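You operate a simulated robot arm through the tools that you are given. There is no shell and no other tool. Be economical: measure what you need, move in short steps, check, and stop when the job is done.

Carry out the task below with a simulated two-armed robot. There is one attempt and no reset: what you move stays moved.

## Task
Hold the white bowl on the top of the steel bench steady with one hand and put the steel block with the smallest size on its label from the end of the steel bench by the winding machine in it with the other.

Only the result counts: the job must be done as asked and must still hold three seconds after the hand-in. Knocking over, shifting, dropping, spilling or breaking anything else fails it.

## Robot
Two 7-joint arms with two-finger parallel grippers on one trunk, on a base that drives. Base frame: it is fixed to the floor where the robot stands at the start and does not move with it; the origin is under the middle of the robot, x ahead of it, y to its left, z up. Lengths are in m, angles in degrees, forces in N, time in s.
The left shoulder is at the start at [0.061, 0.101, 1.009], the right one opposite. With the tool pointing down near the work surface each hand reaches from about 0.24 to 0.54 m from the robot's upright axis, wherever it stands, measured 20 degrees to its own side. Places, roughly: steel block [2.5, -1.75, 0.75]; white bowl [2, -3, 0.75]. Payload 2.4 kg a hand.
The tool frame of a hand sits at the grasp point between the pads (the TCP): z along the fingers, y along the line on which they close. The tips reach 0.024 m beyond it. Largest opening 0.068 m; finger width 0.017, thickness 0.01; the body of the gripper, 0.04 by 0.07 m, starts 0.041 m behind the TCP.
Orientation is that of the tool frame in the base frame, as a unit quaternion [x, y, z, w]. With the fingers straight down and closing along the base's y, the tool's x points along the base's -x, its y along +y and its z along -z.

## Interface
- The arms move only by the tool drive_tool. It takes "left_deltas", "right_deltas" or both (then of equal length, played together; a hand with none holds still); each is a list of rows, each an object (a shift or turn left out is 0, a gripper value left out holds the last) with "xyz": the shift along the tool's x, y, z in units of 500 mm (1.0 is 500 mm), a list of three; "dr": the turn, a rotation vector about the tool's x, y, z in units of 90 degrees (1.0 is 90 degrees), a list of three; "gripper": the finger opening in mm, from 0 to 68. In form: [{"xyz": [tx, ty, tz], "dr": [wx, wy, wz], "gripper": gripper}, ...]. A call has 1 to 20 rows; each row is the pose to reach, as a shift and turn from the pose commanded when the call began, along the tool's axes at that moment. A call with a number of a shift or a turn outside -1 to 1 is refused whole. Each row takes 0.2 s and may step no farther than 0.05 m and 8.6 degrees from the row before; otherwise, or with a gripper value out of range, the whole call is refused. A pose out of reach is approached as far as the arm can. The call stops where the force on the tool passes 40 N (or 10 N more than at its start, if that is more) or the arm is blocked; 0.2 s more then pass. The fingers move at their own pace (about 0.072 m/s each) and stop on an object; they squeeze with about 31 N. The grip force told is the motor's: it shows also when the fingers shut on nothing. Time passes only in rows, and 0.2 s behind the last, so rows that repeat a pose let the fingers close. The reply holds the time, the measured pose of the TCP, the force on the tool along the base axes, the opening and the grip force, in the units named above and with some noise, with the torque about the TCP (base axes, N m) and any sound that the robot's microphone picked up, and new pictures: "show" is both (left out), scene, wrist or none (wrist: the cameras of the hands that moved).
- Cameras (640 x 400 px; columns grow to the right, rows downward): "scene" is now at [0.1518, 0.012, 1.1627]; the picture's right is [0.15, -0.99, 0.00], its down [-0.60, -0.09, -0.79] and it looks along [0.78, 0.12, -0.61] (base axes); focal length 263 px, centre (320, 200). "left" rides on the left gripper at [0.084, -0.011, -0.075] in its tool frame; the picture's right is [0.13, 0.99, 0.00], its down [-0.60, 0.08, -0.79] and it looks along [-0.79, 0.10, 0.61] (tool axes); focal length 251 px, centre (320, 200). "right" rides on the right gripper at [0.084, 0.011, -0.075] in its tool frame; the picture's right is [-0.13, 0.99, 0.00], its down [-0.60, -0.08, -0.79] and it looks along [-0.79, -0.10, 0.61] (tool axes); focal length 251 px, centre (320, 200). There is no depth. A picture from a camera that has moved, and an enlarged one, comes with that camera's place and axes in the base frame and with its lens.
- raise_lower(by): slides the trunk up (or, below 0, down) by that many m; the arms and the scene camera ride with it, the base frame stays. It gives what a move gives, with no picture.
- roll_base(legs): drives the robot by 1 to 6 legs, each [ahead, left, turn to the left] in m, m and degrees, along the robot's own axes; the way and the turn of a leg run together, so that a leg with both is an arc; at most 1.5 m and 180 degrees a leg. The arms and the cameras ride along, it lands a little off, and it stops where it bumps. It gives what a move gives, and a new picture of the scene camera.
- aim_head(pan, tilt): turns the head with the scene camera to pan (to the left, within 86 degrees either way) and tilt (down, from -29 to 69), counted from straight ahead of the robot. It gives what a move gives, and a new picture of the scene camera.
- zoom(camera, box): a new picture of the part [left, top, right, bottom] of that camera's present view, enlarged. It takes no simulated time.
- hand_in(): hands the job in; it is judged then, once.

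Work in short steps. Places have to be worked out from the pictures, the camera data and where the tool is seen: move nearer, look again, correct. Check each grasp and each placing, and mend what went wrong. You have 135 turns and 274 pictures in all, those below and enlarged ones among them. Open the grippers and draw the arms clear of the work before you hand the job in, unless the task says otherwise; then end with one line.

The tools are called after "Request:" as a command line: name --argument value ..., lists and objects as JSON in quotes. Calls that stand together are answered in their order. drive_tool: Moves the arms, as the interface text tells. Its arguments: {"type":"object","properties":{"left_deltas":{"type":"array"},"right_deltas":{"type":"array"},"show":{"type":"string","enum":["both","scene","wrist","none"]}},"required":[]} The other tools are called the same way: raise_lower (by) slides the trunk up or down; roll_base (legs) drives the base; aim_head (pan, tilt) turns the head that bears the scene camera; zoom (camera, box) takes an enlarged picture of a part of a camera's view; hand_in () hands the job in.

At the start:

```text
time_s: 0.0
left_eef_pos: [0.3688, 0.188, 0.8966]
left_tcp_rot: [0.0, 1.0, -0.001, 0.0]
left_contact_force: [1.1, -0.4, -0.1]
left_moment: [0.01, -0.04, 0.03]
left_grip_width: 0.0681
left_finger_force: 0.0
right_eef_pos: [0.3075, -0.1118, 0.9226]
right_tcp_rot: [0.001, 1.0, 0.001, 0.001]
right_contact_force: [-0.2, 0.1, -0.2]
right_moment: [-0.01, -0.03, -0.01]
right_grip_width: 0.0681
right_finger_force: 0.0
trunk travel left (down, up): [-0.225, 0.624]
robot x, y, heading: [-0.0008, 0.0021, -0.2]
head pan, tilt: [8.9, 37.6]
```

scene: 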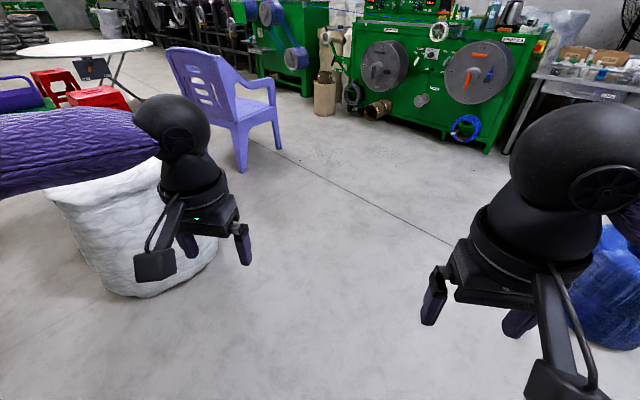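
right: 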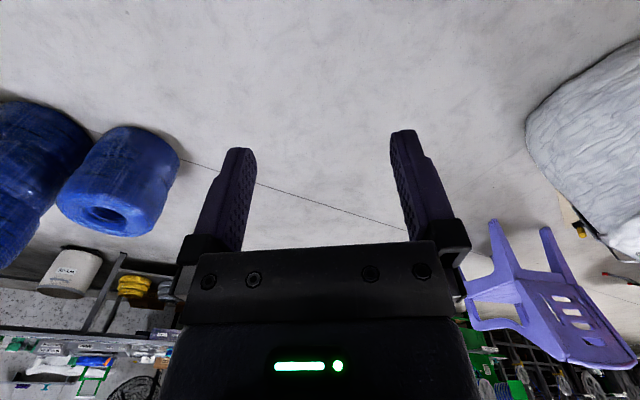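
left: 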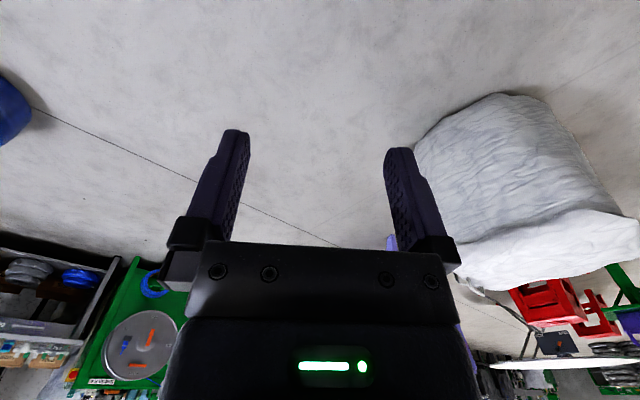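

The bench is ahead to the right of the winding machine; I turn the head towards it.

Request:
aim_head --pan -45 --tilt 15

```text
time_s: 1.2
left_eef_pos: [0.3673, 0.1889, 0.8971]
left_tcp_rot: [0.0, 1.0, -0.001, 0.0]
left_contact_force: [-0.4, -0.6, -0.4]
left_moment: [0.0, 0.0, 0.0]
left_grip_width: 0.0681
left_finger_force: 0.0
right_eef_pos: [0.3069, -0.1117, 0.9235]
right_tcp_rot: [0.001, 1.0, 0.001, 0.0]
right_contact_force: [-0.4, 0.0, -0.6]
right_moment: [-0.01, 0.03, 0.0]
right_grip_width: 0.0682
right_finger_force: 0.0
trunk travel left (down, up): [-0.225, 0.624]
robot x, y, heading: [0.0021, 0.0033, -0.2]
head pan, tilt: [-45.0, 15.0]
camera scene: at [0.1324, -0.0674, 1.1987], right [-0.71, -0.71, 0.0], down [-0.18, 0.18, -0.97], along [0.68, -0.68, -0.26], focal length 263 px, centre (320, 200)
```

scene: 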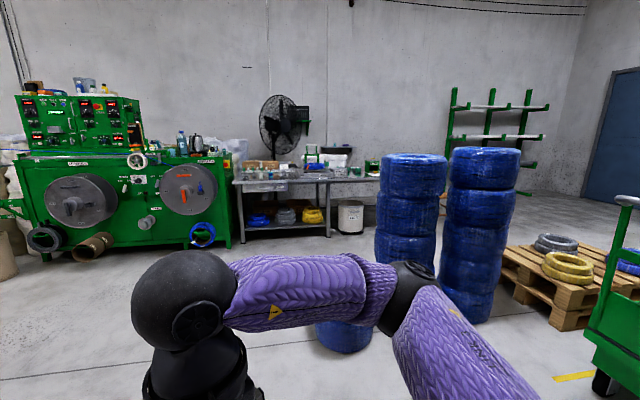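

Request:
zoom --camera "scene" --box '[220, 120, 400, 240]'

```text
3.33 times, centred on (310, 180) of scene
camera zoom: at [0.1324, -0.0674, 1.1987], right [-0.71, -0.71, 0.0], down [-0.18, 0.18, -0.97], along [0.68, -0.68, -0.26], focal length 878 px, centre (353, 267)
```

zoom: 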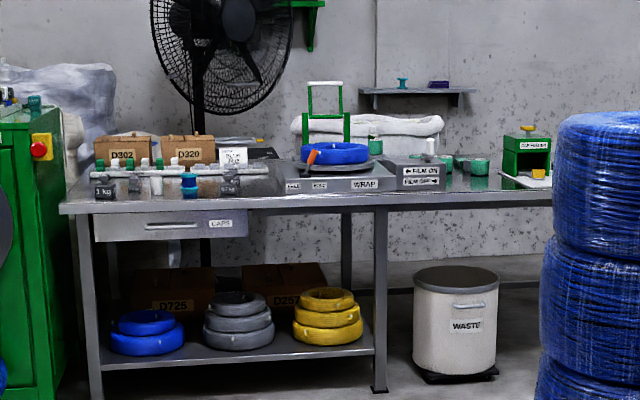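

The bench's left end carries labelled blocks. I drive ahead first, clear of the blue rolls, then turn to face the bench.

Request:
roll_base --legs '[[1.3, 0, 0], [0, 0, -44]]'

Request:
aim_head --pan 0 --tilt 18

```text
time_s: 9.8
left_eef_pos: [1.6933, -0.1256, 0.8975]
left_tcp_rot: [0.378, 0.926, -0.001, 0.0]
left_contact_force: [0.3, -0.9, -0.1]
left_moment: [-0.04, -0.03, 0.0]
left_grip_width: 0.0677
left_finger_force: 0.1
right_eef_pos: [1.4394, -0.2972, 0.924]
right_tcp_rot: [0.378, 0.926, 0.001, 0.001]
right_contact_force: [0.0, 0.8, -0.5]
right_moment: [0.01, 0.01, 0.01]
right_grip_width: 0.068
right_finger_force: 0.0
trunk travel left (down, up): [-0.225, 0.624]
robot x, y, heading: [1.2986, -0.0047, -44.4]
head pan, tilt: [-45.0, 15.0]
camera scene: at [1.3462, -0.1439, 1.1988], right [-1.0, -0.01, 0.0], down [0.0, 0.26, -0.97], along [0.01, -0.97, -0.26], focal length 263 px, centre (320, 200)
```

scene: 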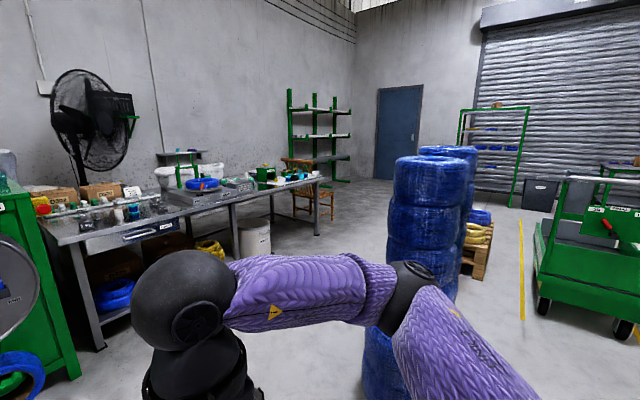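

```text
time_s: 10.9
left_eef_pos: [1.6932, -0.126, 0.8961]
left_tcp_rot: [0.377, 0.926, -0.001, -0.001]
left_contact_force: [1.0, -0.3, -0.3]
left_moment: [-0.02, -0.02, 0.0]
left_grip_width: 0.0679
left_finger_force: 0.0
right_eef_pos: [1.4376, -0.2977, 0.924]
right_tcp_rot: [0.378, 0.926, 0.001, 0.0]
right_contact_force: [-0.9, 1.0, 1.2]
right_moment: [-0.01, 0.0, -0.02]
right_grip_width: 0.068
right_finger_force: 0.1
trunk travel left (down, up): [-0.225, 0.624]
robot x, y, heading: [1.2963, -0.0024, -44.4]
head pan, tilt: [0.0, 18.0]
camera scene: at [1.4118, -0.1158, 1.1939], right [-0.7, -0.71, 0.0], down [-0.22, 0.22, -0.95], along [0.68, -0.67, -0.31], focal length 263 px, centre (320, 200)
```

scene: 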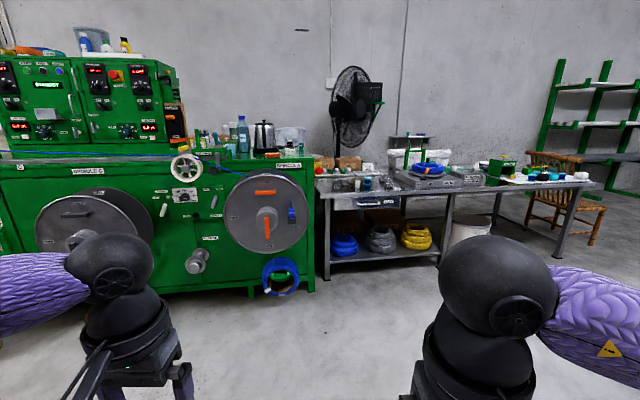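

Request:
zoom --camera "scene" --box '[300, 125, 460, 225]'

Request:
zoom --camera "scene" --box '[440, 125, 600, 225]'

```text
4.00 times, centred on (380, 175) of scene
camera zoom: at [1.4118, -0.1158, 1.1939], right [-0.7, -0.71, 0.0], down [-0.22, 0.22, -0.95], along [0.68, -0.67, -0.31], focal length 1054 px, centre (80, 300)
```

zoom: 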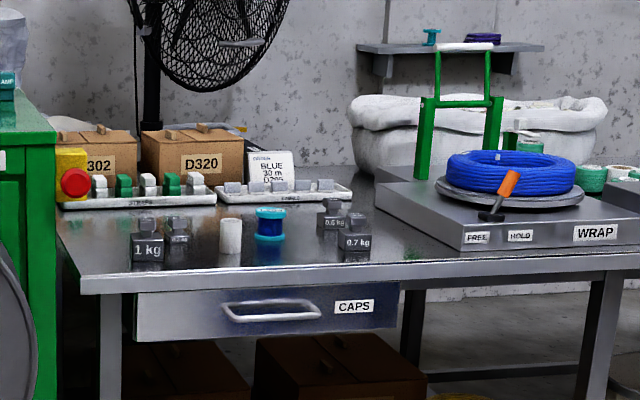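

```text
4.00 times, centred on (520, 175) of scene
camera zoom: at [1.4118, -0.1158, 1.1939], right [-0.7, -0.71, 0.0], down [-0.22, 0.22, -0.95], along [0.68, -0.67, -0.31], focal length 1054 px, centre (-480, 300)
```

zoom: 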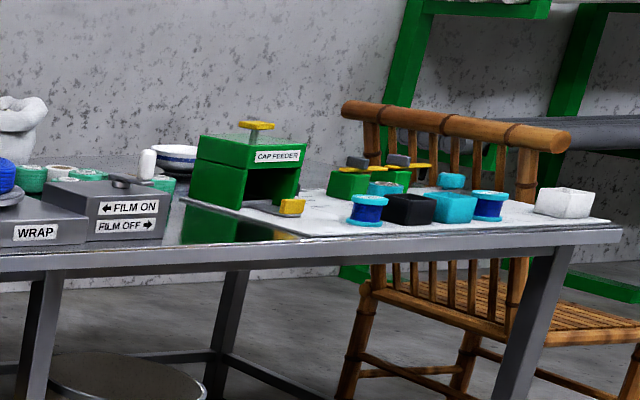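

Blocks labelled about 0.5/0.6, 0.7, 1 kg and one more are at the left end; the bowl with a blue band is at the back beyond the film box. I drive nearer, square to the bench.

Request:
roll_base --legs '[[0.6, -0.3, 0], [0.5, -0.08, 9]]'

Request:
aim_head --pan 0 --tilt 30

```text
time_s: 17.2
left_eef_pos: [2.2578, -1.0736, 0.8971]
left_tcp_rot: [0.303, 0.953, -0.001, -0.002]
left_contact_force: [-0.6, -0.3, -0.1]
left_moment: [0.03, -0.01, 0.01]
left_grip_width: 0.0678
left_finger_force: 0.1
right_eef_pos: [2.0349, -1.2837, 0.9231]
right_tcp_rot: [0.303, 0.953, 0.002, 0.0]
right_contact_force: [-0.3, 0.4, -0.3]
right_moment: [0.02, -0.02, -0.04]
right_grip_width: 0.0679
right_finger_force: 0.0
trunk travel left (down, up): [-0.225, 0.624]
robot x, y, heading: [1.8499, -1.0142, -35.2]
head pan, tilt: [0.0, 18.0]
camera scene: at [1.9788, -1.1078, 1.1939], right [-0.58, -0.82, 0.0], down [-0.25, 0.18, -0.95], along [0.78, -0.55, -0.31], focal length 263 px, centre (320, 200)
```

scene: 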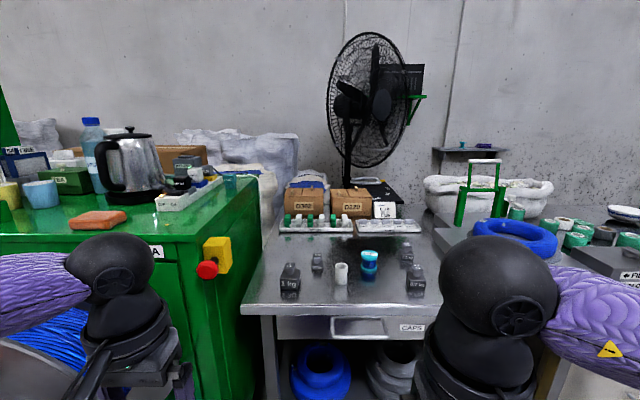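

```text
time_s: 17.9
left_eef_pos: [2.2577, -1.0737, 0.8974]
left_tcp_rot: [0.303, 0.953, -0.001, 0.0]
left_contact_force: [0.4, 0.8, -0.3]
left_moment: [0.02, 0.0, 0.04]
left_grip_width: 0.0681
left_finger_force: 0.1
right_eef_pos: [2.0329, -1.2828, 0.9229]
right_tcp_rot: [0.303, 0.953, 0.001, 0.0]
right_contact_force: [-0.2, -0.2, 1.1]
right_moment: [0.01, 0.0, 0.02]
right_grip_width: 0.0681
right_finger_force: 0.0
trunk travel left (down, up): [-0.225, 0.624]
robot x, y, heading: [1.8508, -1.0135, -35.2]
head pan, tilt: [0.0, 30.0]
camera scene: at [1.9765, -1.1062, 1.1746], right [-0.58, -0.82, 0.0], down [-0.41, 0.29, -0.87], along [0.71, -0.5, -0.5], focal length 263 px, centre (320, 200)
```

scene: 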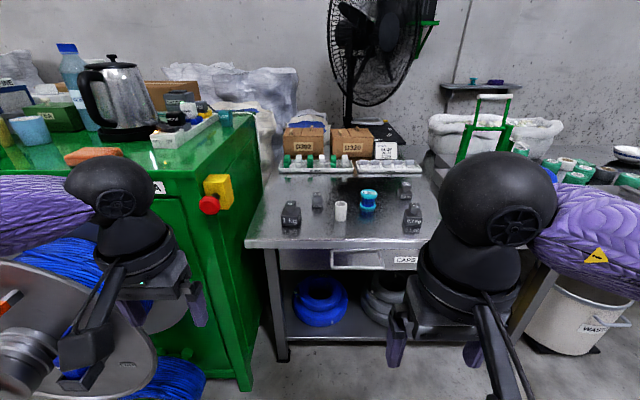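

Request:
zoom --camera "scene" --box '[260, 170, 440, 250]'

```text
3.56 times, centred on (350, 210) of scene
camera zoom: at [1.9765, -1.1062, 1.1746], right [-0.58, -0.82, 0.0], down [-0.41, 0.29, -0.87], along [0.71, -0.5, -0.5], focal length 936 px, centre (213, 164)
```

zoom: 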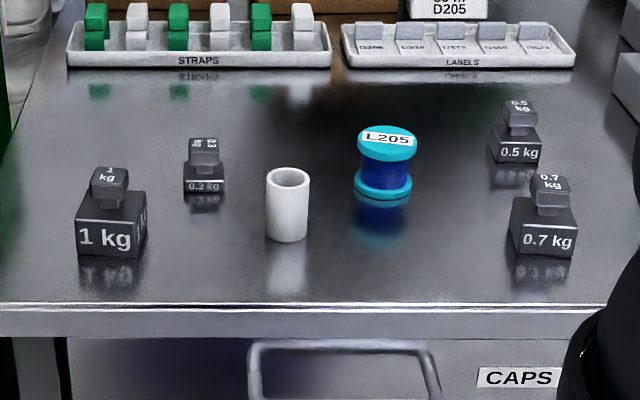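

The small block at back left reads 0.3 kg; I confirm with a closer zoom.

Request:
zoom --camera "scene" --box '[300, 200, 340, 225]'

```text
16.00 times, centred on (320, 212) of scene
camera zoom: at [1.9765, -1.1062, 1.1746], right [-0.58, -0.82, 0.0], down [-0.41, 0.29, -0.87], along [0.71, -0.5, -0.5], focal length 4214 px, centre (320, 0)
```

zoom: 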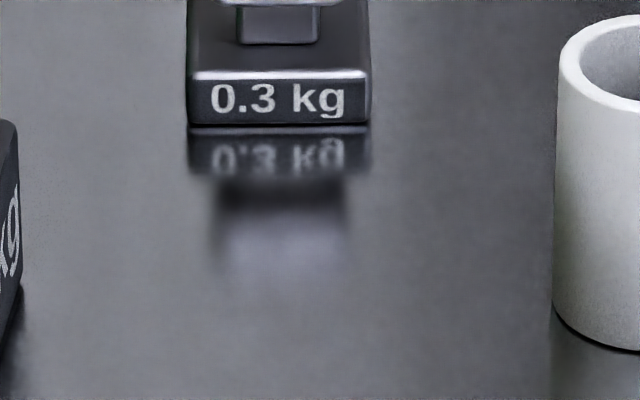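

The 0.3 kg block is the target, at roughly (2.59, -1.53), bench top about 0.68–0.72. I drive up close to take it with the left hand.

Request:
roll_base --legs '[[0.2, -0.16, 0], [0.2, 0, 0]]'

Request:
aim_head --pan 0 --tilt 40

Request:
zoom --camera "left" --box '[0, 0, 640, 400]'

```text
time_s: 20.9
left_eef_pos: [2.4948, -1.4323, 0.8967]
left_tcp_rot: [0.301, 0.953, 0.0, 0.0]
left_contact_force: [0.9, -0.2, 0.0]
left_moment: [0.0, -0.02, 0.0]
left_grip_width: 0.0681
left_finger_force: 0.0
right_eef_pos: [2.2706, -1.6423, 0.923]
right_tcp_rot: [0.301, 0.954, 0.0, 0.001]
right_contact_force: [1.2, 0.1, -0.3]
right_moment: [0.0, 0.0, 0.02]
right_grip_width: 0.0681
right_finger_force: 0.0
trunk travel left (down, up): [-0.225, 0.624]
robot x, y, heading: [2.0868, -1.3726, -34.9]
head pan, tilt: [0.0, 30.0]
camera scene: at [2.2129, -1.4651, 1.1745], right [-0.57, -0.82, 0.0], down [-0.41, 0.29, -0.87], along [0.71, -0.5, -0.5], focal length 263 px, centre (320, 200)
```

scene: 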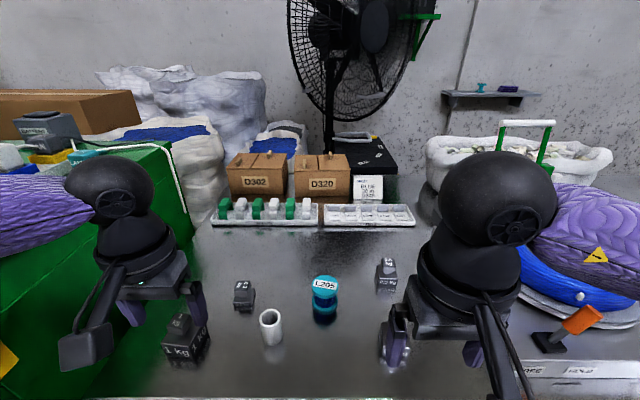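

```text
time_s: 21.7
left_eef_pos: [2.4948, -1.4304, 0.8971]
left_tcp_rot: [0.302, 0.953, -0.002, 0.0]
left_contact_force: [0.2, 0.4, -0.1]
left_moment: [0.0, 0.0, 0.02]
left_grip_width: 0.0681
left_finger_force: 0.1
right_eef_pos: [2.2703, -1.6416, 0.9241]
right_tcp_rot: [0.302, 0.953, 0.001, 0.0]
right_contact_force: [0.5, -0.1, 0.5]
right_moment: [0.0, -0.02, -0.01]
right_grip_width: 0.068
right_finger_force: 0.1
trunk travel left (down, up): [-0.225, 0.624]
robot x, y, heading: [2.0849, -1.3722, -35.2]
head pan, tilt: [0.0, 40.0]
camera scene: at [2.2084, -1.4619, 1.1592], right [-0.57, -0.82, 0.0], down [-0.53, 0.37, -0.77], along [0.63, -0.44, -0.64], focal length 263 px, centre (320, 200)
```

scene: 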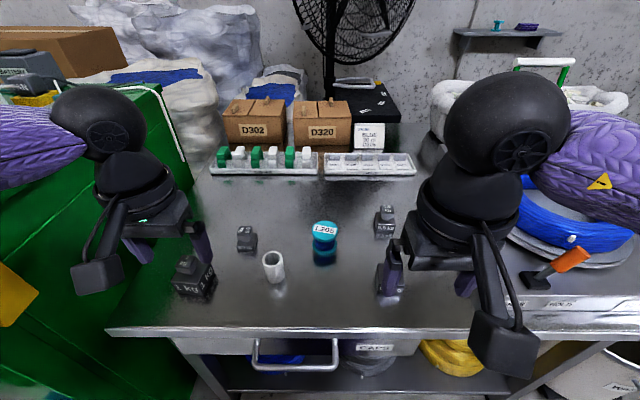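

```text
1.00 times, centred on (320, 200) of left (not enlarged: the box is as wide or as high as the picture)
camera zoom: at [2.4184, -1.3925, 0.9739], right [0.46, 0.89, 0.0], down [0.54, -0.28, 0.79], along [0.7, -0.37, -0.61], focal length 251 px, centre (320, 200)
```

zoom: 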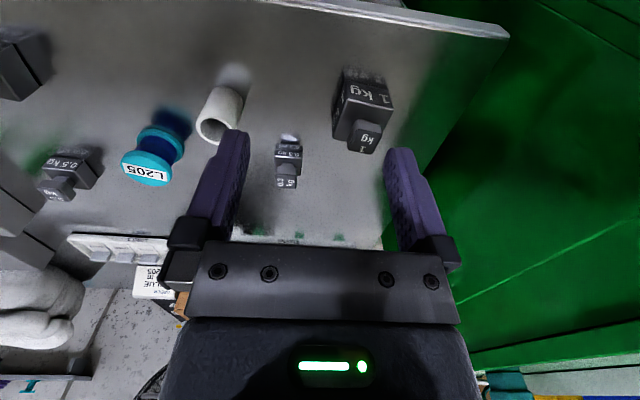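

Triangulating the block's knob gives about (2.63, -1.56), top z 0.74; it is 0.58 m from the axis, so I roll a little nearer.

Request:
roll_base --legs '[[0.07, 0.0, 0]]'

Request:
zoom --camera "left" --box '[220, 100, 420, 225]'

```text
time_s: 22.7
left_eef_pos: [2.5528, -1.4705, 0.898]
left_tcp_rot: [0.302, 0.953, -0.001, -0.001]
left_contact_force: [-1.0, -0.6, -0.3]
left_moment: [-0.03, -0.02, 0.01]
left_grip_width: 0.0679
left_finger_force: 0.0
right_eef_pos: [2.3301, -1.6825, 0.9232]
right_tcp_rot: [0.302, 0.953, 0.0, 0.001]
right_contact_force: [-0.5, 0.1, 0.3]
right_moment: [0.01, 0.03, 0.01]
right_grip_width: 0.0681
right_finger_force: 0.0
trunk travel left (down, up): [-0.225, 0.624]
robot x, y, heading: [2.1427, -1.413, -35.3]
head pan, tilt: [0.0, 40.0]
camera scene: at [2.2662, -1.5026, 1.1592], right [-0.57, -0.82, 0.0], down [-0.53, 0.37, -0.77], along [0.63, -0.44, -0.64], focal length 263 px, centre (320, 200)
```

scene: 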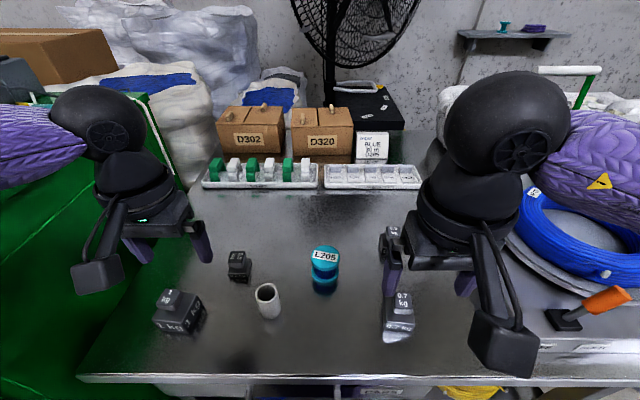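

```text
3.20 times, centred on (320, 162) of left
camera zoom: at [2.4763, -1.4332, 0.9739], right [0.46, 0.89, 0.0], down [0.54, -0.28, 0.79], along [0.7, -0.37, -0.61], focal length 805 px, centre (320, 320)
```

zoom: 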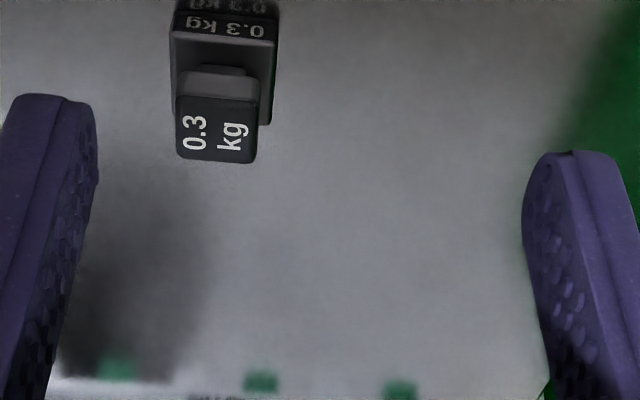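

The knob is at (2.628, -1.557), aligned with the tool. I move the left hand above it and part way down.

Request:
drive_tool --left_deltas '[{"xyz": [-0.075, -0.018, 0], "gripper": 68}, {"xyz": [-0.15, -0.037, 0]}, {"xyz": [-0.222, -0.055, 0]}, {"xyz": [-0.222, -0.055, 0.07]}, {"xyz": [-0.222, -0.055, 0.13]}, {"xyz": [-0.222, -0.055, 0.18]}, {"xyz": [-0.222, -0.055, 0.18]}]' --show "both"

```text
time_s: 24.3
left_eef_pos: [2.6264, -1.5595, 0.8067]
left_tcp_rot: [0.301, 0.954, -0.001, -0.002]
left_contact_force: [0.2, 0.1, 0.5]
left_moment: [-0.01, 0.02, -0.01]
left_grip_width: 0.0683
left_finger_force: 0.0
right_eef_pos: [2.3284, -1.6827, 0.9233]
right_tcp_rot: [0.303, 0.953, 0.002, 0.0]
right_contact_force: [1.2, -0.8, -0.6]
right_moment: [0.01, -0.03, 0.0]
right_grip_width: 0.0678
right_finger_force: 0.0
trunk travel left (down, up): [-0.225, 0.624]
robot x, y, heading: [2.1415, -1.416, -35.2]
head pan, tilt: [0.0, 40.0]
camera scene: at [2.2662, -1.5026, 1.1592], right [-0.57, -0.82, 0.0], down [-0.53, 0.37, -0.77], along [0.63, -0.44, -0.64], focal length 263 px, centre (320, 200)
camera left: at [2.5512, -1.5198, 0.8842], right [0.46, 0.89, 0.0], down [0.54, -0.28, 0.79], along [0.7, -0.37, -0.61], focal length 251 px, centre (320, 200)
```

scene: 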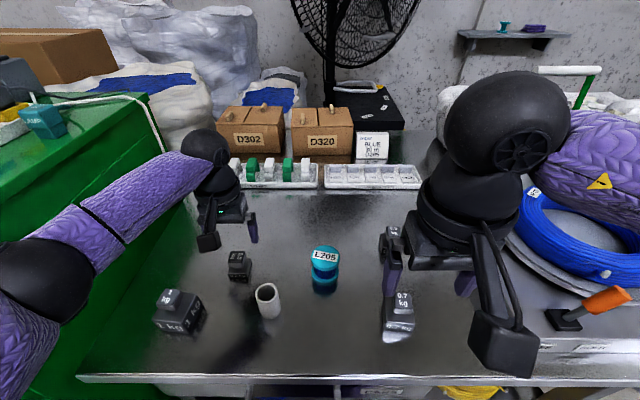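
left: 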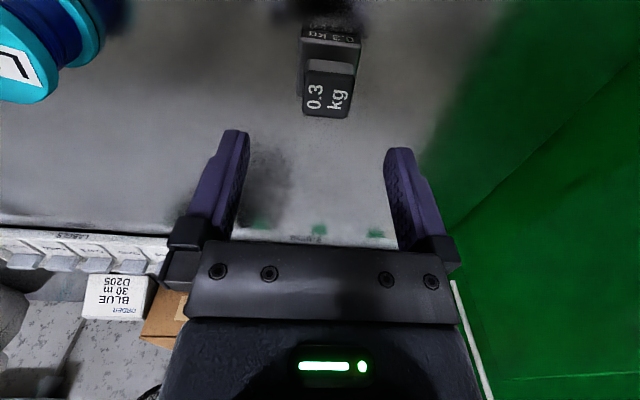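

Views agree on the knob at (2.627, -1.555, 0.738). I lower to TCP z≈0.745 and look before closing.

Request:
drive_tool --left_deltas '[{"xyz": [0, 0.006, 0.05]}, {"xyz": [0, 0.006, 0.09]}, {"xyz": [0, 0.006, 0.125]}, {"xyz": [0, 0.006, 0.125]}]' --show "both"

Request:
zoom --camera "scene" --box '[190, 200, 310, 275]'

```text
time_s: 25.3
left_eef_pos: [2.629, -1.5557, 0.745]
left_tcp_rot: [0.302, 0.953, 0.0, -0.001]
left_contact_force: [-0.2, 0.3, -0.6]
left_moment: [0.05, -0.02, 0.01]
left_grip_width: 0.0681
left_finger_force: 0.0
right_eef_pos: [2.3279, -1.6826, 0.9239]
right_tcp_rot: [0.302, 0.953, 0.001, 0.0]
right_contact_force: [-0.4, 0.4, 0.0]
right_moment: [-0.03, 0.0, -0.01]
right_grip_width: 0.0681
right_finger_force: 0.0
trunk travel left (down, up): [-0.225, 0.624]
robot x, y, heading: [2.144, -1.416, -35.1]
head pan, tilt: [0.0, 40.0]
camera scene: at [2.2662, -1.5026, 1.1592], right [-0.57, -0.82, 0.0], down [-0.53, 0.37, -0.77], along [0.63, -0.44, -0.64], focal length 263 px, centre (320, 200)
camera left: at [2.5528, -1.5171, 0.8213], right [0.46, 0.89, 0.0], down [0.54, -0.28, 0.79], along [0.7, -0.37, -0.61], focal length 251 px, centre (320, 200)
```

scene: 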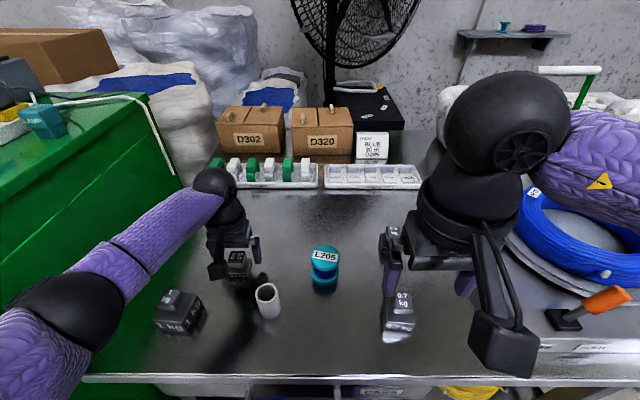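
left: 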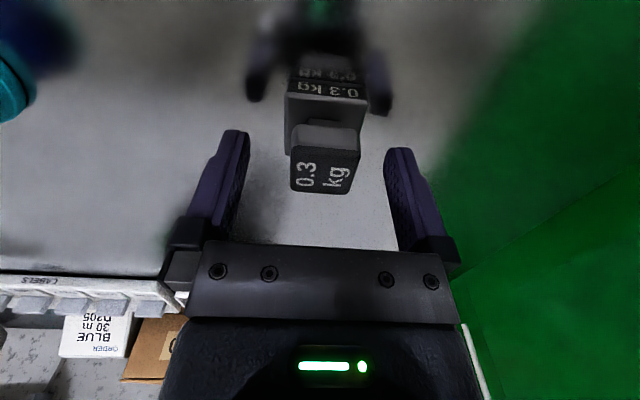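

```text
5.33 times, centred on (250, 238) of scene
camera zoom: at [2.2662, -1.5026, 1.1592], right [-0.57, -0.82, 0.0], down [-0.53, 0.37, -0.77], along [0.63, -0.44, -0.64], focal length 1405 px, centre (693, 0)
```

zoom: 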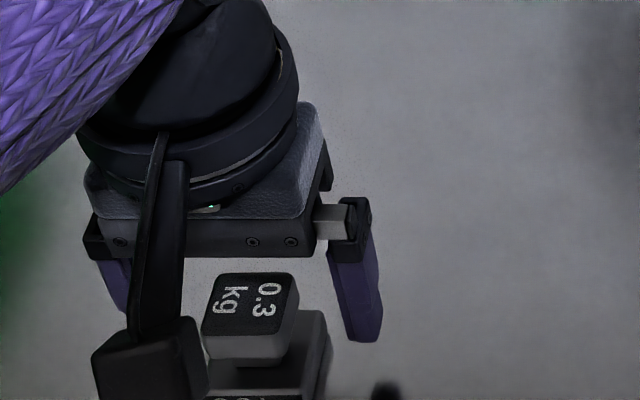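

The knob is centred between the pads. I close the fingers.

Request:
drive_tool --left_deltas '[{"gripper": 30}, {"gripper": 10}, {"gripper": 10}, {"gripper": 10}]' --show "wrist"

```text
time_s: 26.3
left_eef_pos: [2.6286, -1.5553, 0.7437]
left_tcp_rot: [0.302, 0.953, -0.001, -0.001]
left_contact_force: [0.6, 0.5, -0.3]
left_moment: [0.03, -0.04, -0.01]
left_grip_width: 0.0297
left_finger_force: 31.1
right_eef_pos: [2.3271, -1.6829, 0.9233]
right_tcp_rot: [0.302, 0.953, 0.0, 0.001]
right_contact_force: [0.0, 0.0, 0.1]
right_moment: [0.02, 0.0, 0.03]
right_grip_width: 0.0681
right_finger_force: 0.0
trunk travel left (down, up): [-0.225, 0.624]
robot x, y, heading: [2.1403, -1.4128, -35.1]
head pan, tilt: [0.0, 40.0]
camera left: at [2.5527, -1.5172, 0.8216], right [0.46, 0.89, 0.0], down [0.54, -0.28, 0.79], along [0.7, -0.37, -0.61], focal length 251 px, centre (320, 200)
```

left: 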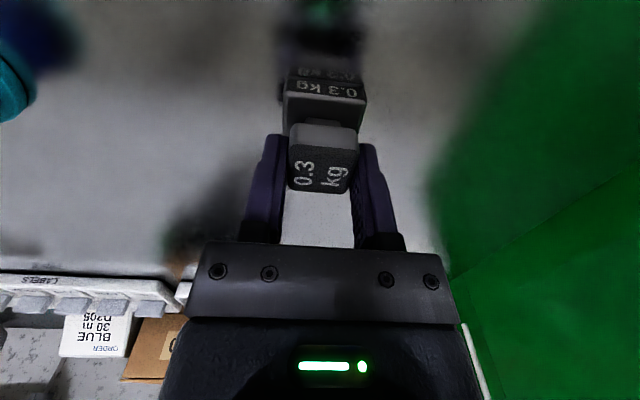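

Gripped at 29.7 mm. I lift straight up.

Request:
drive_tool --left_deltas '[{"xyz": [0, 0, -0.06]}, {"xyz": [0, 0, -0.14]}, {"xyz": [0, 0, -0.22]}, {"xyz": [0, 0, -0.3]}, {"xyz": [0, 0, -0.38]}, {"xyz": [0, 0, -0.38]}]' --show "both"

```text
time_s: 27.7
left_eef_pos: [2.6273, -1.5542, 0.9345]
left_tcp_rot: [0.302, 0.953, -0.001, -0.001]
left_contact_force: [-0.1, -0.2, -3.3]
left_moment: [-0.01, 0.03, 0.01]
left_grip_width: 0.0299
left_finger_force: 30.9
right_eef_pos: [2.3285, -1.6833, 0.9232]
right_tcp_rot: [0.301, 0.954, 0.001, 0.0]
right_contact_force: [0.3, 0.6, 0.3]
right_moment: [-0.01, -0.02, 0.0]
right_grip_width: 0.068
right_finger_force: 0.0
trunk travel left (down, up): [-0.225, 0.624]
robot x, y, heading: [2.1428, -1.4156, -34.8]
head pan, tilt: [0.0, 40.0]
camera scene: at [2.2663, -1.5027, 1.1591], right [-0.57, -0.82, 0.0], down [-0.53, 0.37, -0.77], along [0.63, -0.44, -0.64], focal length 263 px, centre (320, 200)
camera left: at [2.5527, -1.5158, 1.0118], right [0.46, 0.89, 0.0], down [0.54, -0.28, 0.79], along [0.7, -0.37, -0.61], focal length 251 px, centre (320, 200)
```

scene: 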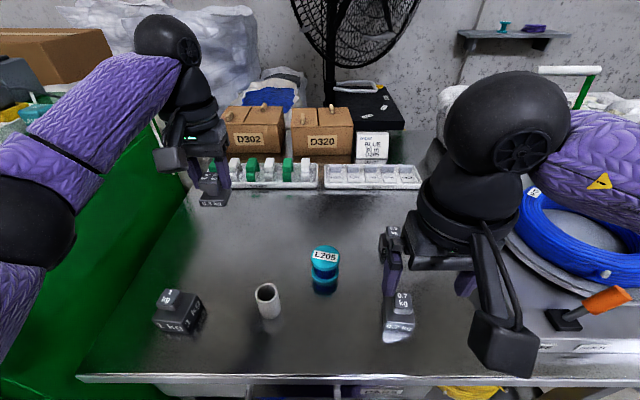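
left: 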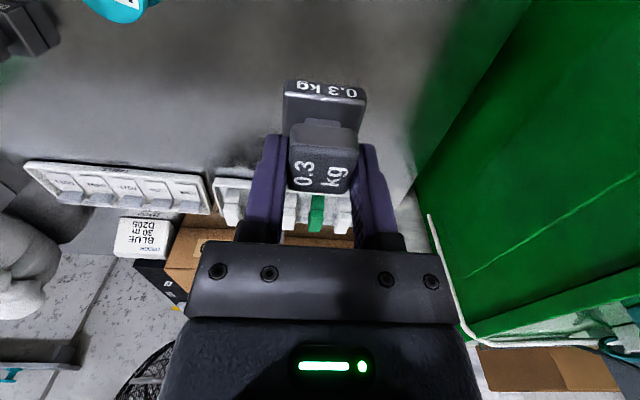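

Block is in hand. I tuck the hand back, and look right to check the way along the bench.

Request:
drive_tool --left_deltas '[{"xyz": [0.08, 0.02, -0.02]}, {"xyz": [0.16, 0.04, -0.04]}, {"xyz": [0.24, 0.05, -0.06]}, {"xyz": [0.24, 0.05, -0.06]}]' --show "none"

Request:
roll_base --legs '[[-0.25, 0, 0]]'

Request:
aim_head --pan -75 --tilt 25

Request:
aim_head --pan -30 --tilt 25

```text
time_s: 28.7
left_eef_pos: [2.5438, -1.4645, 0.9636]
left_tcp_rot: [0.301, 0.954, 0.0, -0.001]
left_contact_force: [0.4, 0.6, -2.9]
left_moment: [0.0, -0.01, 0.0]
left_grip_width: 0.0299
left_finger_force: 30.9
right_eef_pos: [2.3285, -1.6827, 0.9239]
right_tcp_rot: [0.302, 0.953, 0.001, 0.0]
right_contact_force: [0.3, 0.0, -0.3]
right_moment: [0.0, 0.03, -0.03]
right_grip_width: 0.0678
right_finger_force: 0.1
trunk travel left (down, up): [-0.225, 0.624]
robot x, y, heading: [2.1415, -1.4158, -35.1]
head pan, tilt: [0.0, 40.0]
```

```text
time_s: 30.5
left_eef_pos: [2.3418, -1.3221, 0.9634]
left_tcp_rot: [0.3, 0.954, 0.0, -0.001]
left_contact_force: [-0.4, 0.4, -1.6]
left_moment: [0.01, 0.04, 0.02]
left_grip_width: 0.0297
left_finger_force: 31.3
right_eef_pos: [2.1263, -1.5408, 0.9234]
right_tcp_rot: [0.3, 0.954, 0.001, 0.0]
right_contact_force: [0.0, -0.7, -0.7]
right_moment: [-0.02, 0.01, 0.01]
right_grip_width: 0.0679
right_finger_force: 0.1
trunk travel left (down, up): [-0.225, 0.624]
robot x, y, heading: [1.9398, -1.2711, -34.9]
head pan, tilt: [0.0, 40.0]
camera scene: at [2.0633, -1.3599, 1.1592], right [-0.57, -0.82, 0.0], down [-0.53, 0.37, -0.77], along [0.63, -0.44, -0.64], focal length 263 px, centre (320, 200)
```

scene: 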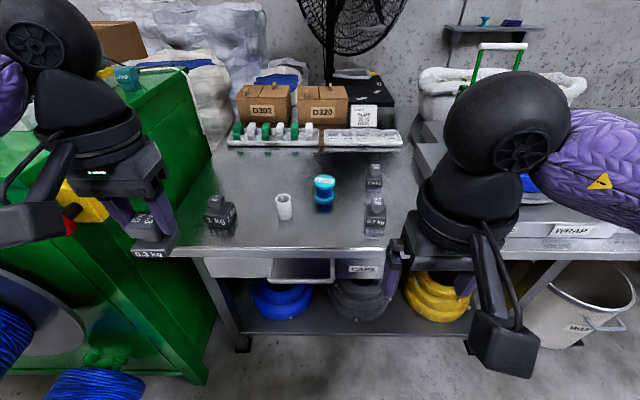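

```text
time_s: 32.0
left_eef_pos: [2.3415, -1.3214, 0.9627]
left_tcp_rot: [0.3, 0.954, 0.0, -0.001]
left_contact_force: [-0.4, 0.3, -2.7]
left_moment: [0.0, -0.01, -0.02]
left_grip_width: 0.0299
left_finger_force: 30.6
right_eef_pos: [2.1254, -1.5398, 0.9229]
right_tcp_rot: [0.301, 0.954, 0.001, 0.0]
right_contact_force: [0.1, 0.2, 0.7]
right_moment: [-0.01, 0.01, 0.05]
right_grip_width: 0.0683
right_finger_force: 0.0
trunk travel left (down, up): [-0.225, 0.624]
robot x, y, heading: [1.9391, -1.2647, -34.8]
head pan, tilt: [-75.0, 25.0]
camera scene: at [1.9623, -1.3979, 1.1825], right [-0.94, 0.34, 0.0], down [0.14, 0.4, -0.91], along [-0.31, -0.85, -0.42], focal length 263 px, centre (320, 200)
```

scene: 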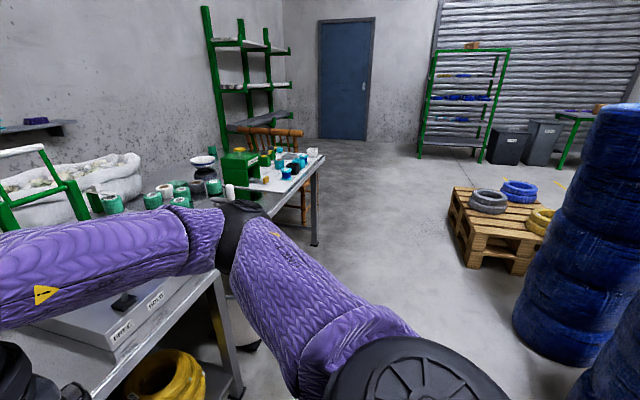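

```text
time_s: 33.1
left_eef_pos: [2.3426, -1.3219, 0.9644]
left_tcp_rot: [0.3, 0.954, -0.001, -0.001]
left_contact_force: [0.1, 0.5, -2.4]
left_moment: [0.01, 0.0, 0.02]
left_grip_width: 0.0299
left_finger_force: 31.0
right_eef_pos: [2.1258, -1.5401, 0.9224]
right_tcp_rot: [0.301, 0.954, 0.001, 0.001]
right_contact_force: [-0.4, 1.2, -0.7]
right_moment: [-0.02, 0.0, 0.02]
right_grip_width: 0.0681
right_finger_force: 0.0
trunk travel left (down, up): [-0.225, 0.624]
robot x, y, heading: [1.9402, -1.2717, -35.0]
head pan, tilt: [-30.0, 25.0]
camera scene: at [2.0327, -1.3947, 1.1825], right [-0.91, -0.42, 0.0], down [-0.18, 0.38, -0.91], along [0.38, -0.82, -0.42], focal length 263 px, centre (320, 200)
```

scene: 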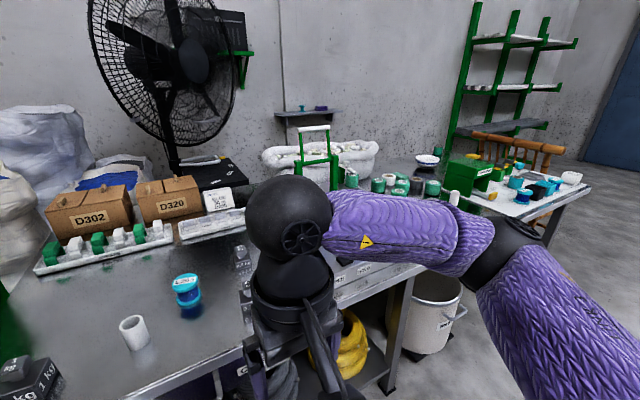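

The bowl lies near (2.1, -3.1), at the back of the bench. I drive to the right along the bench to see it better.

Request:
roll_base --legs '[[0, -1.1, 0]]'

Request:
aim_head --pan -15 --tilt 25

```text
time_s: 38.7
left_eef_pos: [1.7158, -2.2192, 0.9644]
left_tcp_rot: [0.3, 0.954, 0.0, -0.002]
left_contact_force: [-1.4, -0.5, -3.1]
left_moment: [0.0, 0.01, 0.04]
left_grip_width: 0.0299
left_finger_force: 31.0
right_eef_pos: [1.5006, -2.4383, 0.9241]
right_tcp_rot: [0.299, 0.954, 0.0, 0.001]
right_contact_force: [0.1, 0.2, 0.1]
right_moment: [0.01, -0.03, -0.01]
right_grip_width: 0.068
right_finger_force: 0.0
trunk travel left (down, up): [-0.225, 0.624]
robot x, y, heading: [1.3158, -2.1705, -34.8]
head pan, tilt: [-30.0, 25.0]
camera scene: at [1.4066, -2.2926, 1.1825], right [-0.91, -0.42, 0.0], down [-0.18, 0.38, -0.91], along [0.38, -0.82, -0.42], focal length 263 px, centre (320, 200)
```

scene: 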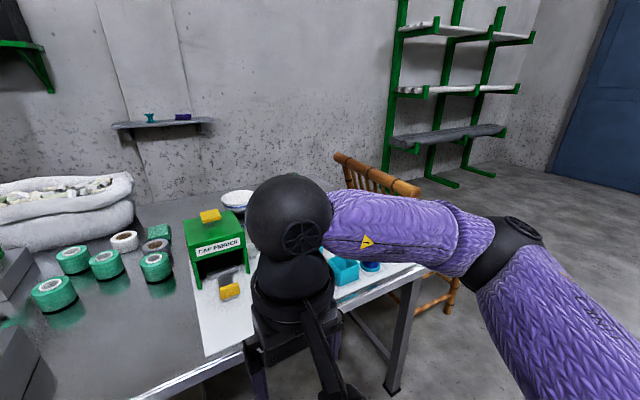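

```text
time_s: 39.5
left_eef_pos: [1.7149, -2.2189, 0.963]
left_tcp_rot: [0.3, 0.954, -0.001, -0.001]
left_contact_force: [-0.3, 0.6, -2.8]
left_moment: [-0.02, -0.03, 0.03]
left_grip_width: 0.0297
left_finger_force: 30.5
right_eef_pos: [1.4995, -2.4378, 0.9233]
right_tcp_rot: [0.3, 0.954, 0.002, 0.001]
right_contact_force: [0.4, -0.6, 1.2]
right_moment: [-0.01, 0.01, 0.0]
right_grip_width: 0.068
right_finger_force: 0.0
trunk travel left (down, up): [-0.225, 0.624]
robot x, y, heading: [1.3154, -2.171, -34.7]
head pan, tilt: [-15.0, 25.0]
camera scene: at [1.4268, -2.2797, 1.1825], right [-0.76, -0.64, 0.0], down [-0.27, 0.32, -0.91], along [0.58, -0.69, -0.42], focal length 263 px, centre (320, 200)
```

scene: 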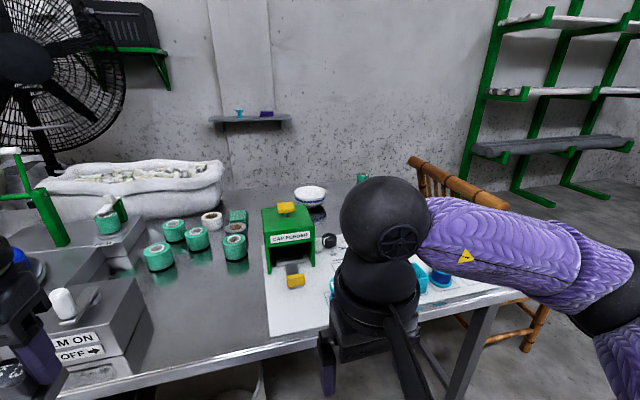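

The bowl is about 0.62 m behind the bench's front edge and 0.24 m from its back edge, so I need to reach it from behind. I turn to the right to view the way round the bench's right end.

Request:
roll_base --legs '[[0, 0, -75]]'

Request:
aim_head --pan 25 --tilt 25

```text
time_s: 43.1
left_eef_pos: [1.3697, -2.5723, 0.9638]
left_tcp_rot: [0.818, 0.575, 0.001, -0.001]
left_contact_force: [-0.1, 0.5, -2.6]
left_moment: [-0.01, 0.0, 0.01]
left_grip_width: 0.0298
left_finger_force: 30.7
right_eef_pos: [1.1026, -2.4204, 0.924]
right_tcp_rot: [0.819, 0.574, 0.0, 0.001]
right_contact_force: [-1.1, 0.6, -0.1]
right_moment: [0.03, -0.01, 0.01]
right_grip_width: 0.0679
right_finger_force: 0.1
trunk travel left (down, up): [-0.225, 0.624]
robot x, y, heading: [1.3127, -2.1698, -110.0]
head pan, tilt: [-15.0, 25.0]
camera scene: at [1.2382, -2.3094, 1.1825], right [-0.82, 0.57, 0.0], down [0.24, 0.35, -0.91], along [-0.52, -0.74, -0.42], focal length 263 px, centre (320, 200)
```

scene: 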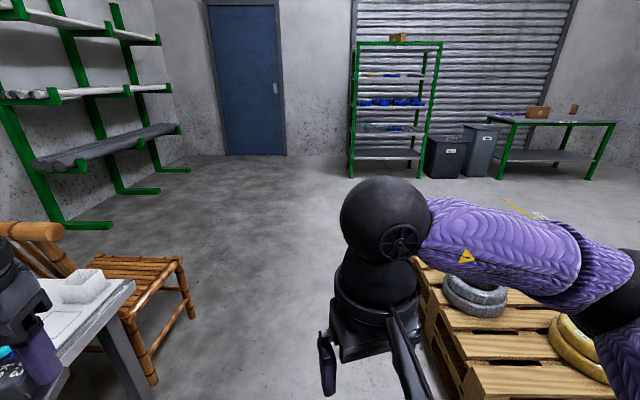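

```text
time_s: 44.2
left_eef_pos: [1.369, -2.5723, 0.9639]
left_tcp_rot: [0.818, 0.575, -0.001, -0.001]
left_contact_force: [-0.2, 0.8, -2.9]
left_moment: [0.02, -0.03, 0.0]
left_grip_width: 0.0297
left_finger_force: 31.1
right_eef_pos: [1.1019, -2.4195, 0.9225]
right_tcp_rot: [0.818, 0.575, 0.0, 0.0]
right_contact_force: [0.4, 0.0, -0.2]
right_moment: [-0.02, 0.02, -0.01]
right_grip_width: 0.068
right_finger_force: 0.1
trunk travel left (down, up): [-0.225, 0.624]
robot x, y, heading: [1.3106, -2.1723, -109.8]
head pan, tilt: [25.0, 25.0]
camera scene: at [1.2991, -2.3255, 1.1825], right [-1.0, -0.09, 0.0], down [-0.04, 0.42, -0.91], along [0.08, -0.9, -0.42], focal length 263 px, centre (320, 200)
```

scene: 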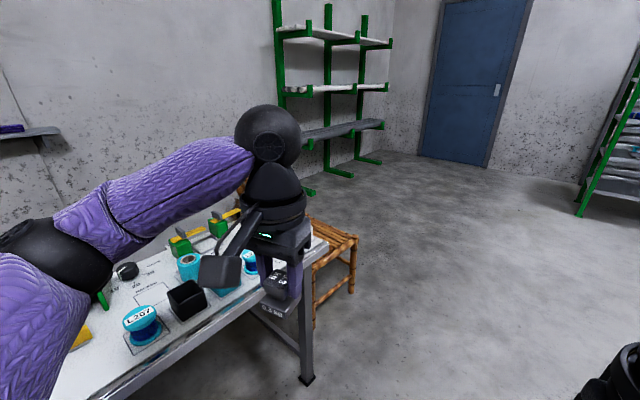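

Between pallet and chair there is room. I drive around the chair, then turn back to look behind the bench.

Request:
roll_base --legs '[[1.0, -0.13, 0], [0.65, -0.08, 0], [0, 0, 75]]'

Request:
aim_head --pan 40 --tilt 25

```text
time_s: 55.9
left_eef_pos: [0.9682, -3.6946, 0.9627]
left_tcp_rot: [0.29, 0.957, 0.0, -0.001]
left_contact_force: [-0.3, 0.0, -2.2]
left_moment: [-0.04, 0.0, 0.01]
left_grip_width: 0.0301
left_finger_force: 31.1
right_eef_pos: [0.7574, -3.9183, 0.9239]
right_tcp_rot: [0.29, 0.957, 0.001, 0.0]
right_contact_force: [0.3, 0.5, -0.3]
right_moment: [-0.02, -0.03, 0.0]
right_grip_width: 0.0678
right_finger_force: 0.1
trunk travel left (down, up): [-0.225, 0.624]
robot x, y, heading: [0.5658, -3.6573, -33.8]
head pan, tilt: [25.0, 25.0]
camera scene: at [0.7107, -3.7064, 1.1825], right [-0.15, -0.99, 0.0], down [-0.42, 0.06, -0.91], along [0.9, -0.14, -0.42], focal length 263 px, centre (320, 200)
```

scene: 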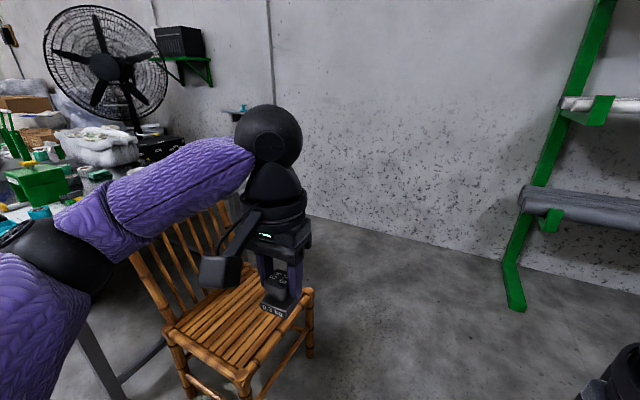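

```text
time_s: 56.6
left_eef_pos: [0.9683, -3.695, 0.9636]
left_tcp_rot: [0.29, 0.957, -0.001, -0.001]
left_contact_force: [-0.5, -0.1, -3.1]
left_moment: [0.03, -0.03, -0.02]
left_grip_width: 0.0295
left_finger_force: 31.0
right_eef_pos: [0.7574, -3.918, 0.9238]
right_tcp_rot: [0.29, 0.957, 0.001, 0.0]
right_contact_force: [0.4, 0.4, -0.1]
right_moment: [-0.01, 0.02, 0.02]
right_grip_width: 0.068
right_finger_force: 0.0
trunk travel left (down, up): [-0.225, 0.624]
robot x, y, heading: [0.5669, -3.6518, -33.6]
head pan, tilt: [40.0, 25.0]
camera scene: at [0.7112, -3.6824, 1.1825], right [0.11, -0.99, 0.0], down [-0.42, -0.05, -0.91], along [0.9, 0.1, -0.42], focal length 263 px, centre (320, 200)
```

scene: 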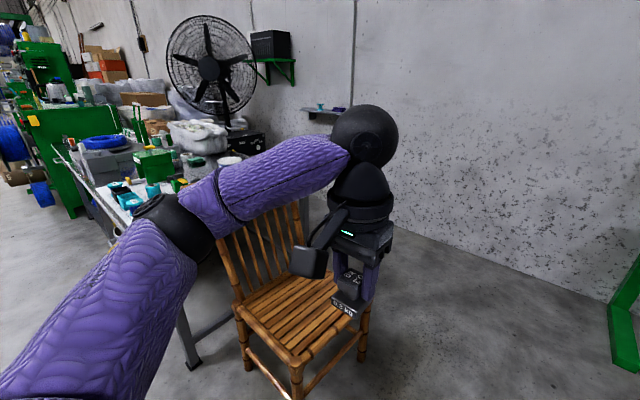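

The gap between bench and wall is about 0.9 m wide. I drive forward past the chair and turn left to look along the gap.

Request:
roll_base --legs '[[1.2, 0.03, 0], [0, 0, 90]]'

Request:
aim_head --pan 0 --tilt 30

Request:
aim_head --pan 40 --tilt 30

```text
time_s: 66.5
left_eef_pos: [1.6088, -3.8877, 0.9637]
left_tcp_rot: [-0.474, 0.88, -0.001, 0.0]
left_contact_force: [0.2, -0.8, -3.1]
left_moment: [-0.01, -0.01, 0.0]
left_grip_width: 0.0298
left_finger_force: 30.8
right_eef_pos: [1.8328, -4.0982, 0.923]
right_tcp_rot: [-0.474, 0.88, 0.001, 0.0]
right_contact_force: [0.0, 0.6, 0.4]
right_moment: [-0.05, -0.01, 0.0]
right_grip_width: 0.0682
right_finger_force: 0.1
trunk travel left (down, up): [-0.225, 0.624]
robot x, y, heading: [1.568, -4.2905, 56.7]
head pan, tilt: [40.0, 25.0]
camera scene: at [1.596, -4.1463, 1.1825], right [0.99, 0.12, 0.0], down [0.05, -0.42, -0.91], along [-0.1, 0.9, -0.42], focal length 263 px, centre (320, 200)
```

scene: 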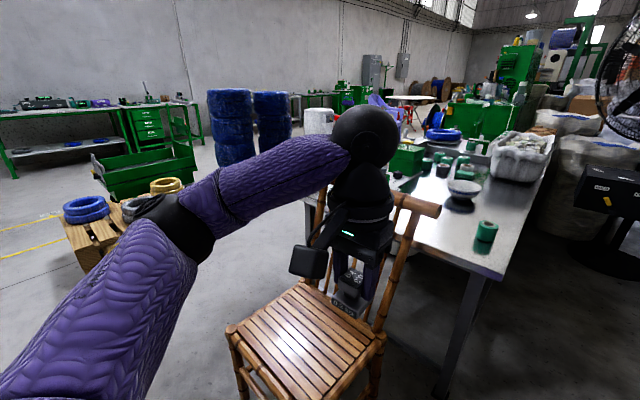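

```text
time_s: 67.6
left_eef_pos: [1.6086, -3.8881, 0.9625]
left_tcp_rot: [-0.474, 0.881, -0.001, 0.0]
left_contact_force: [0.7, -0.2, -2.3]
left_moment: [0.02, 0.01, 0.03]
left_grip_width: 0.0298
left_finger_force: 31.0
right_eef_pos: [1.831, -4.0983, 0.9227]
right_tcp_rot: [-0.474, 0.881, 0.001, 0.0]
right_contact_force: [1.0, 0.1, 1.2]
right_moment: [0.02, 0.0, -0.04]
right_grip_width: 0.0681
right_finger_force: 0.1
trunk travel left (down, up): [-0.225, 0.624]
robot x, y, heading: [1.5655, -4.2941, 56.5]
head pan, tilt: [0.0, 30.0]
camera scene: at [1.6563, -4.1622, 1.1745], right [0.84, -0.55, 0.0], down [-0.27, -0.42, -0.87], along [0.48, 0.72, -0.5], focal length 263 px, centre (320, 200)
```

scene: 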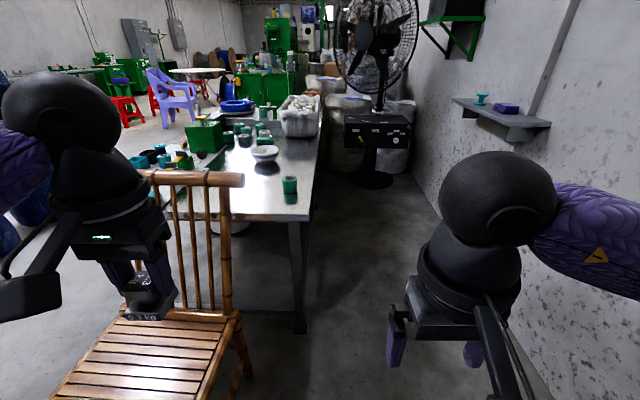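

```text
time_s: 68.7
left_eef_pos: [1.6086, -3.8875, 0.9636]
left_tcp_rot: [-0.474, 0.881, -0.001, -0.001]
left_contact_force: [0.0, -0.1, -2.9]
left_moment: [-0.01, -0.04, -0.01]
left_grip_width: 0.0297
left_finger_force: 30.8
right_eef_pos: [1.8333, -4.0968, 0.9237]
right_tcp_rot: [-0.473, 0.881, 0.002, 0.0]
right_contact_force: [0.5, -0.8, 0.5]
right_moment: [0.0, -0.01, 0.02]
right_grip_width: 0.0679
right_finger_force: 0.0
trunk travel left (down, up): [-0.225, 0.624]
robot x, y, heading: [1.5705, -4.2911, 56.6]
head pan, tilt: [40.0, 30.0]
camera scene: at [1.5963, -4.148, 1.1745], right [0.99, 0.11, 0.0], down [0.06, -0.5, -0.87], along [-0.1, 0.86, -0.5], focal length 263 px, centre (320, 200)
```

scene: 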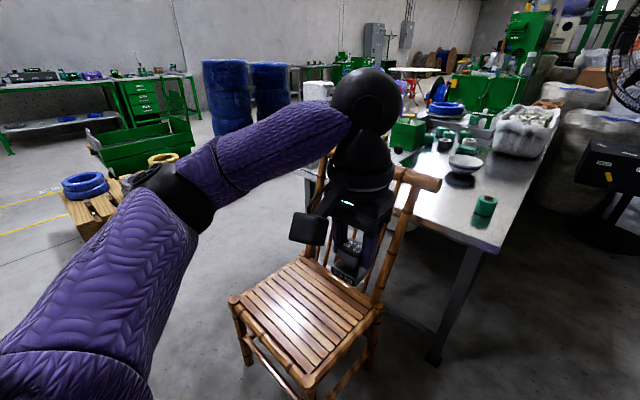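

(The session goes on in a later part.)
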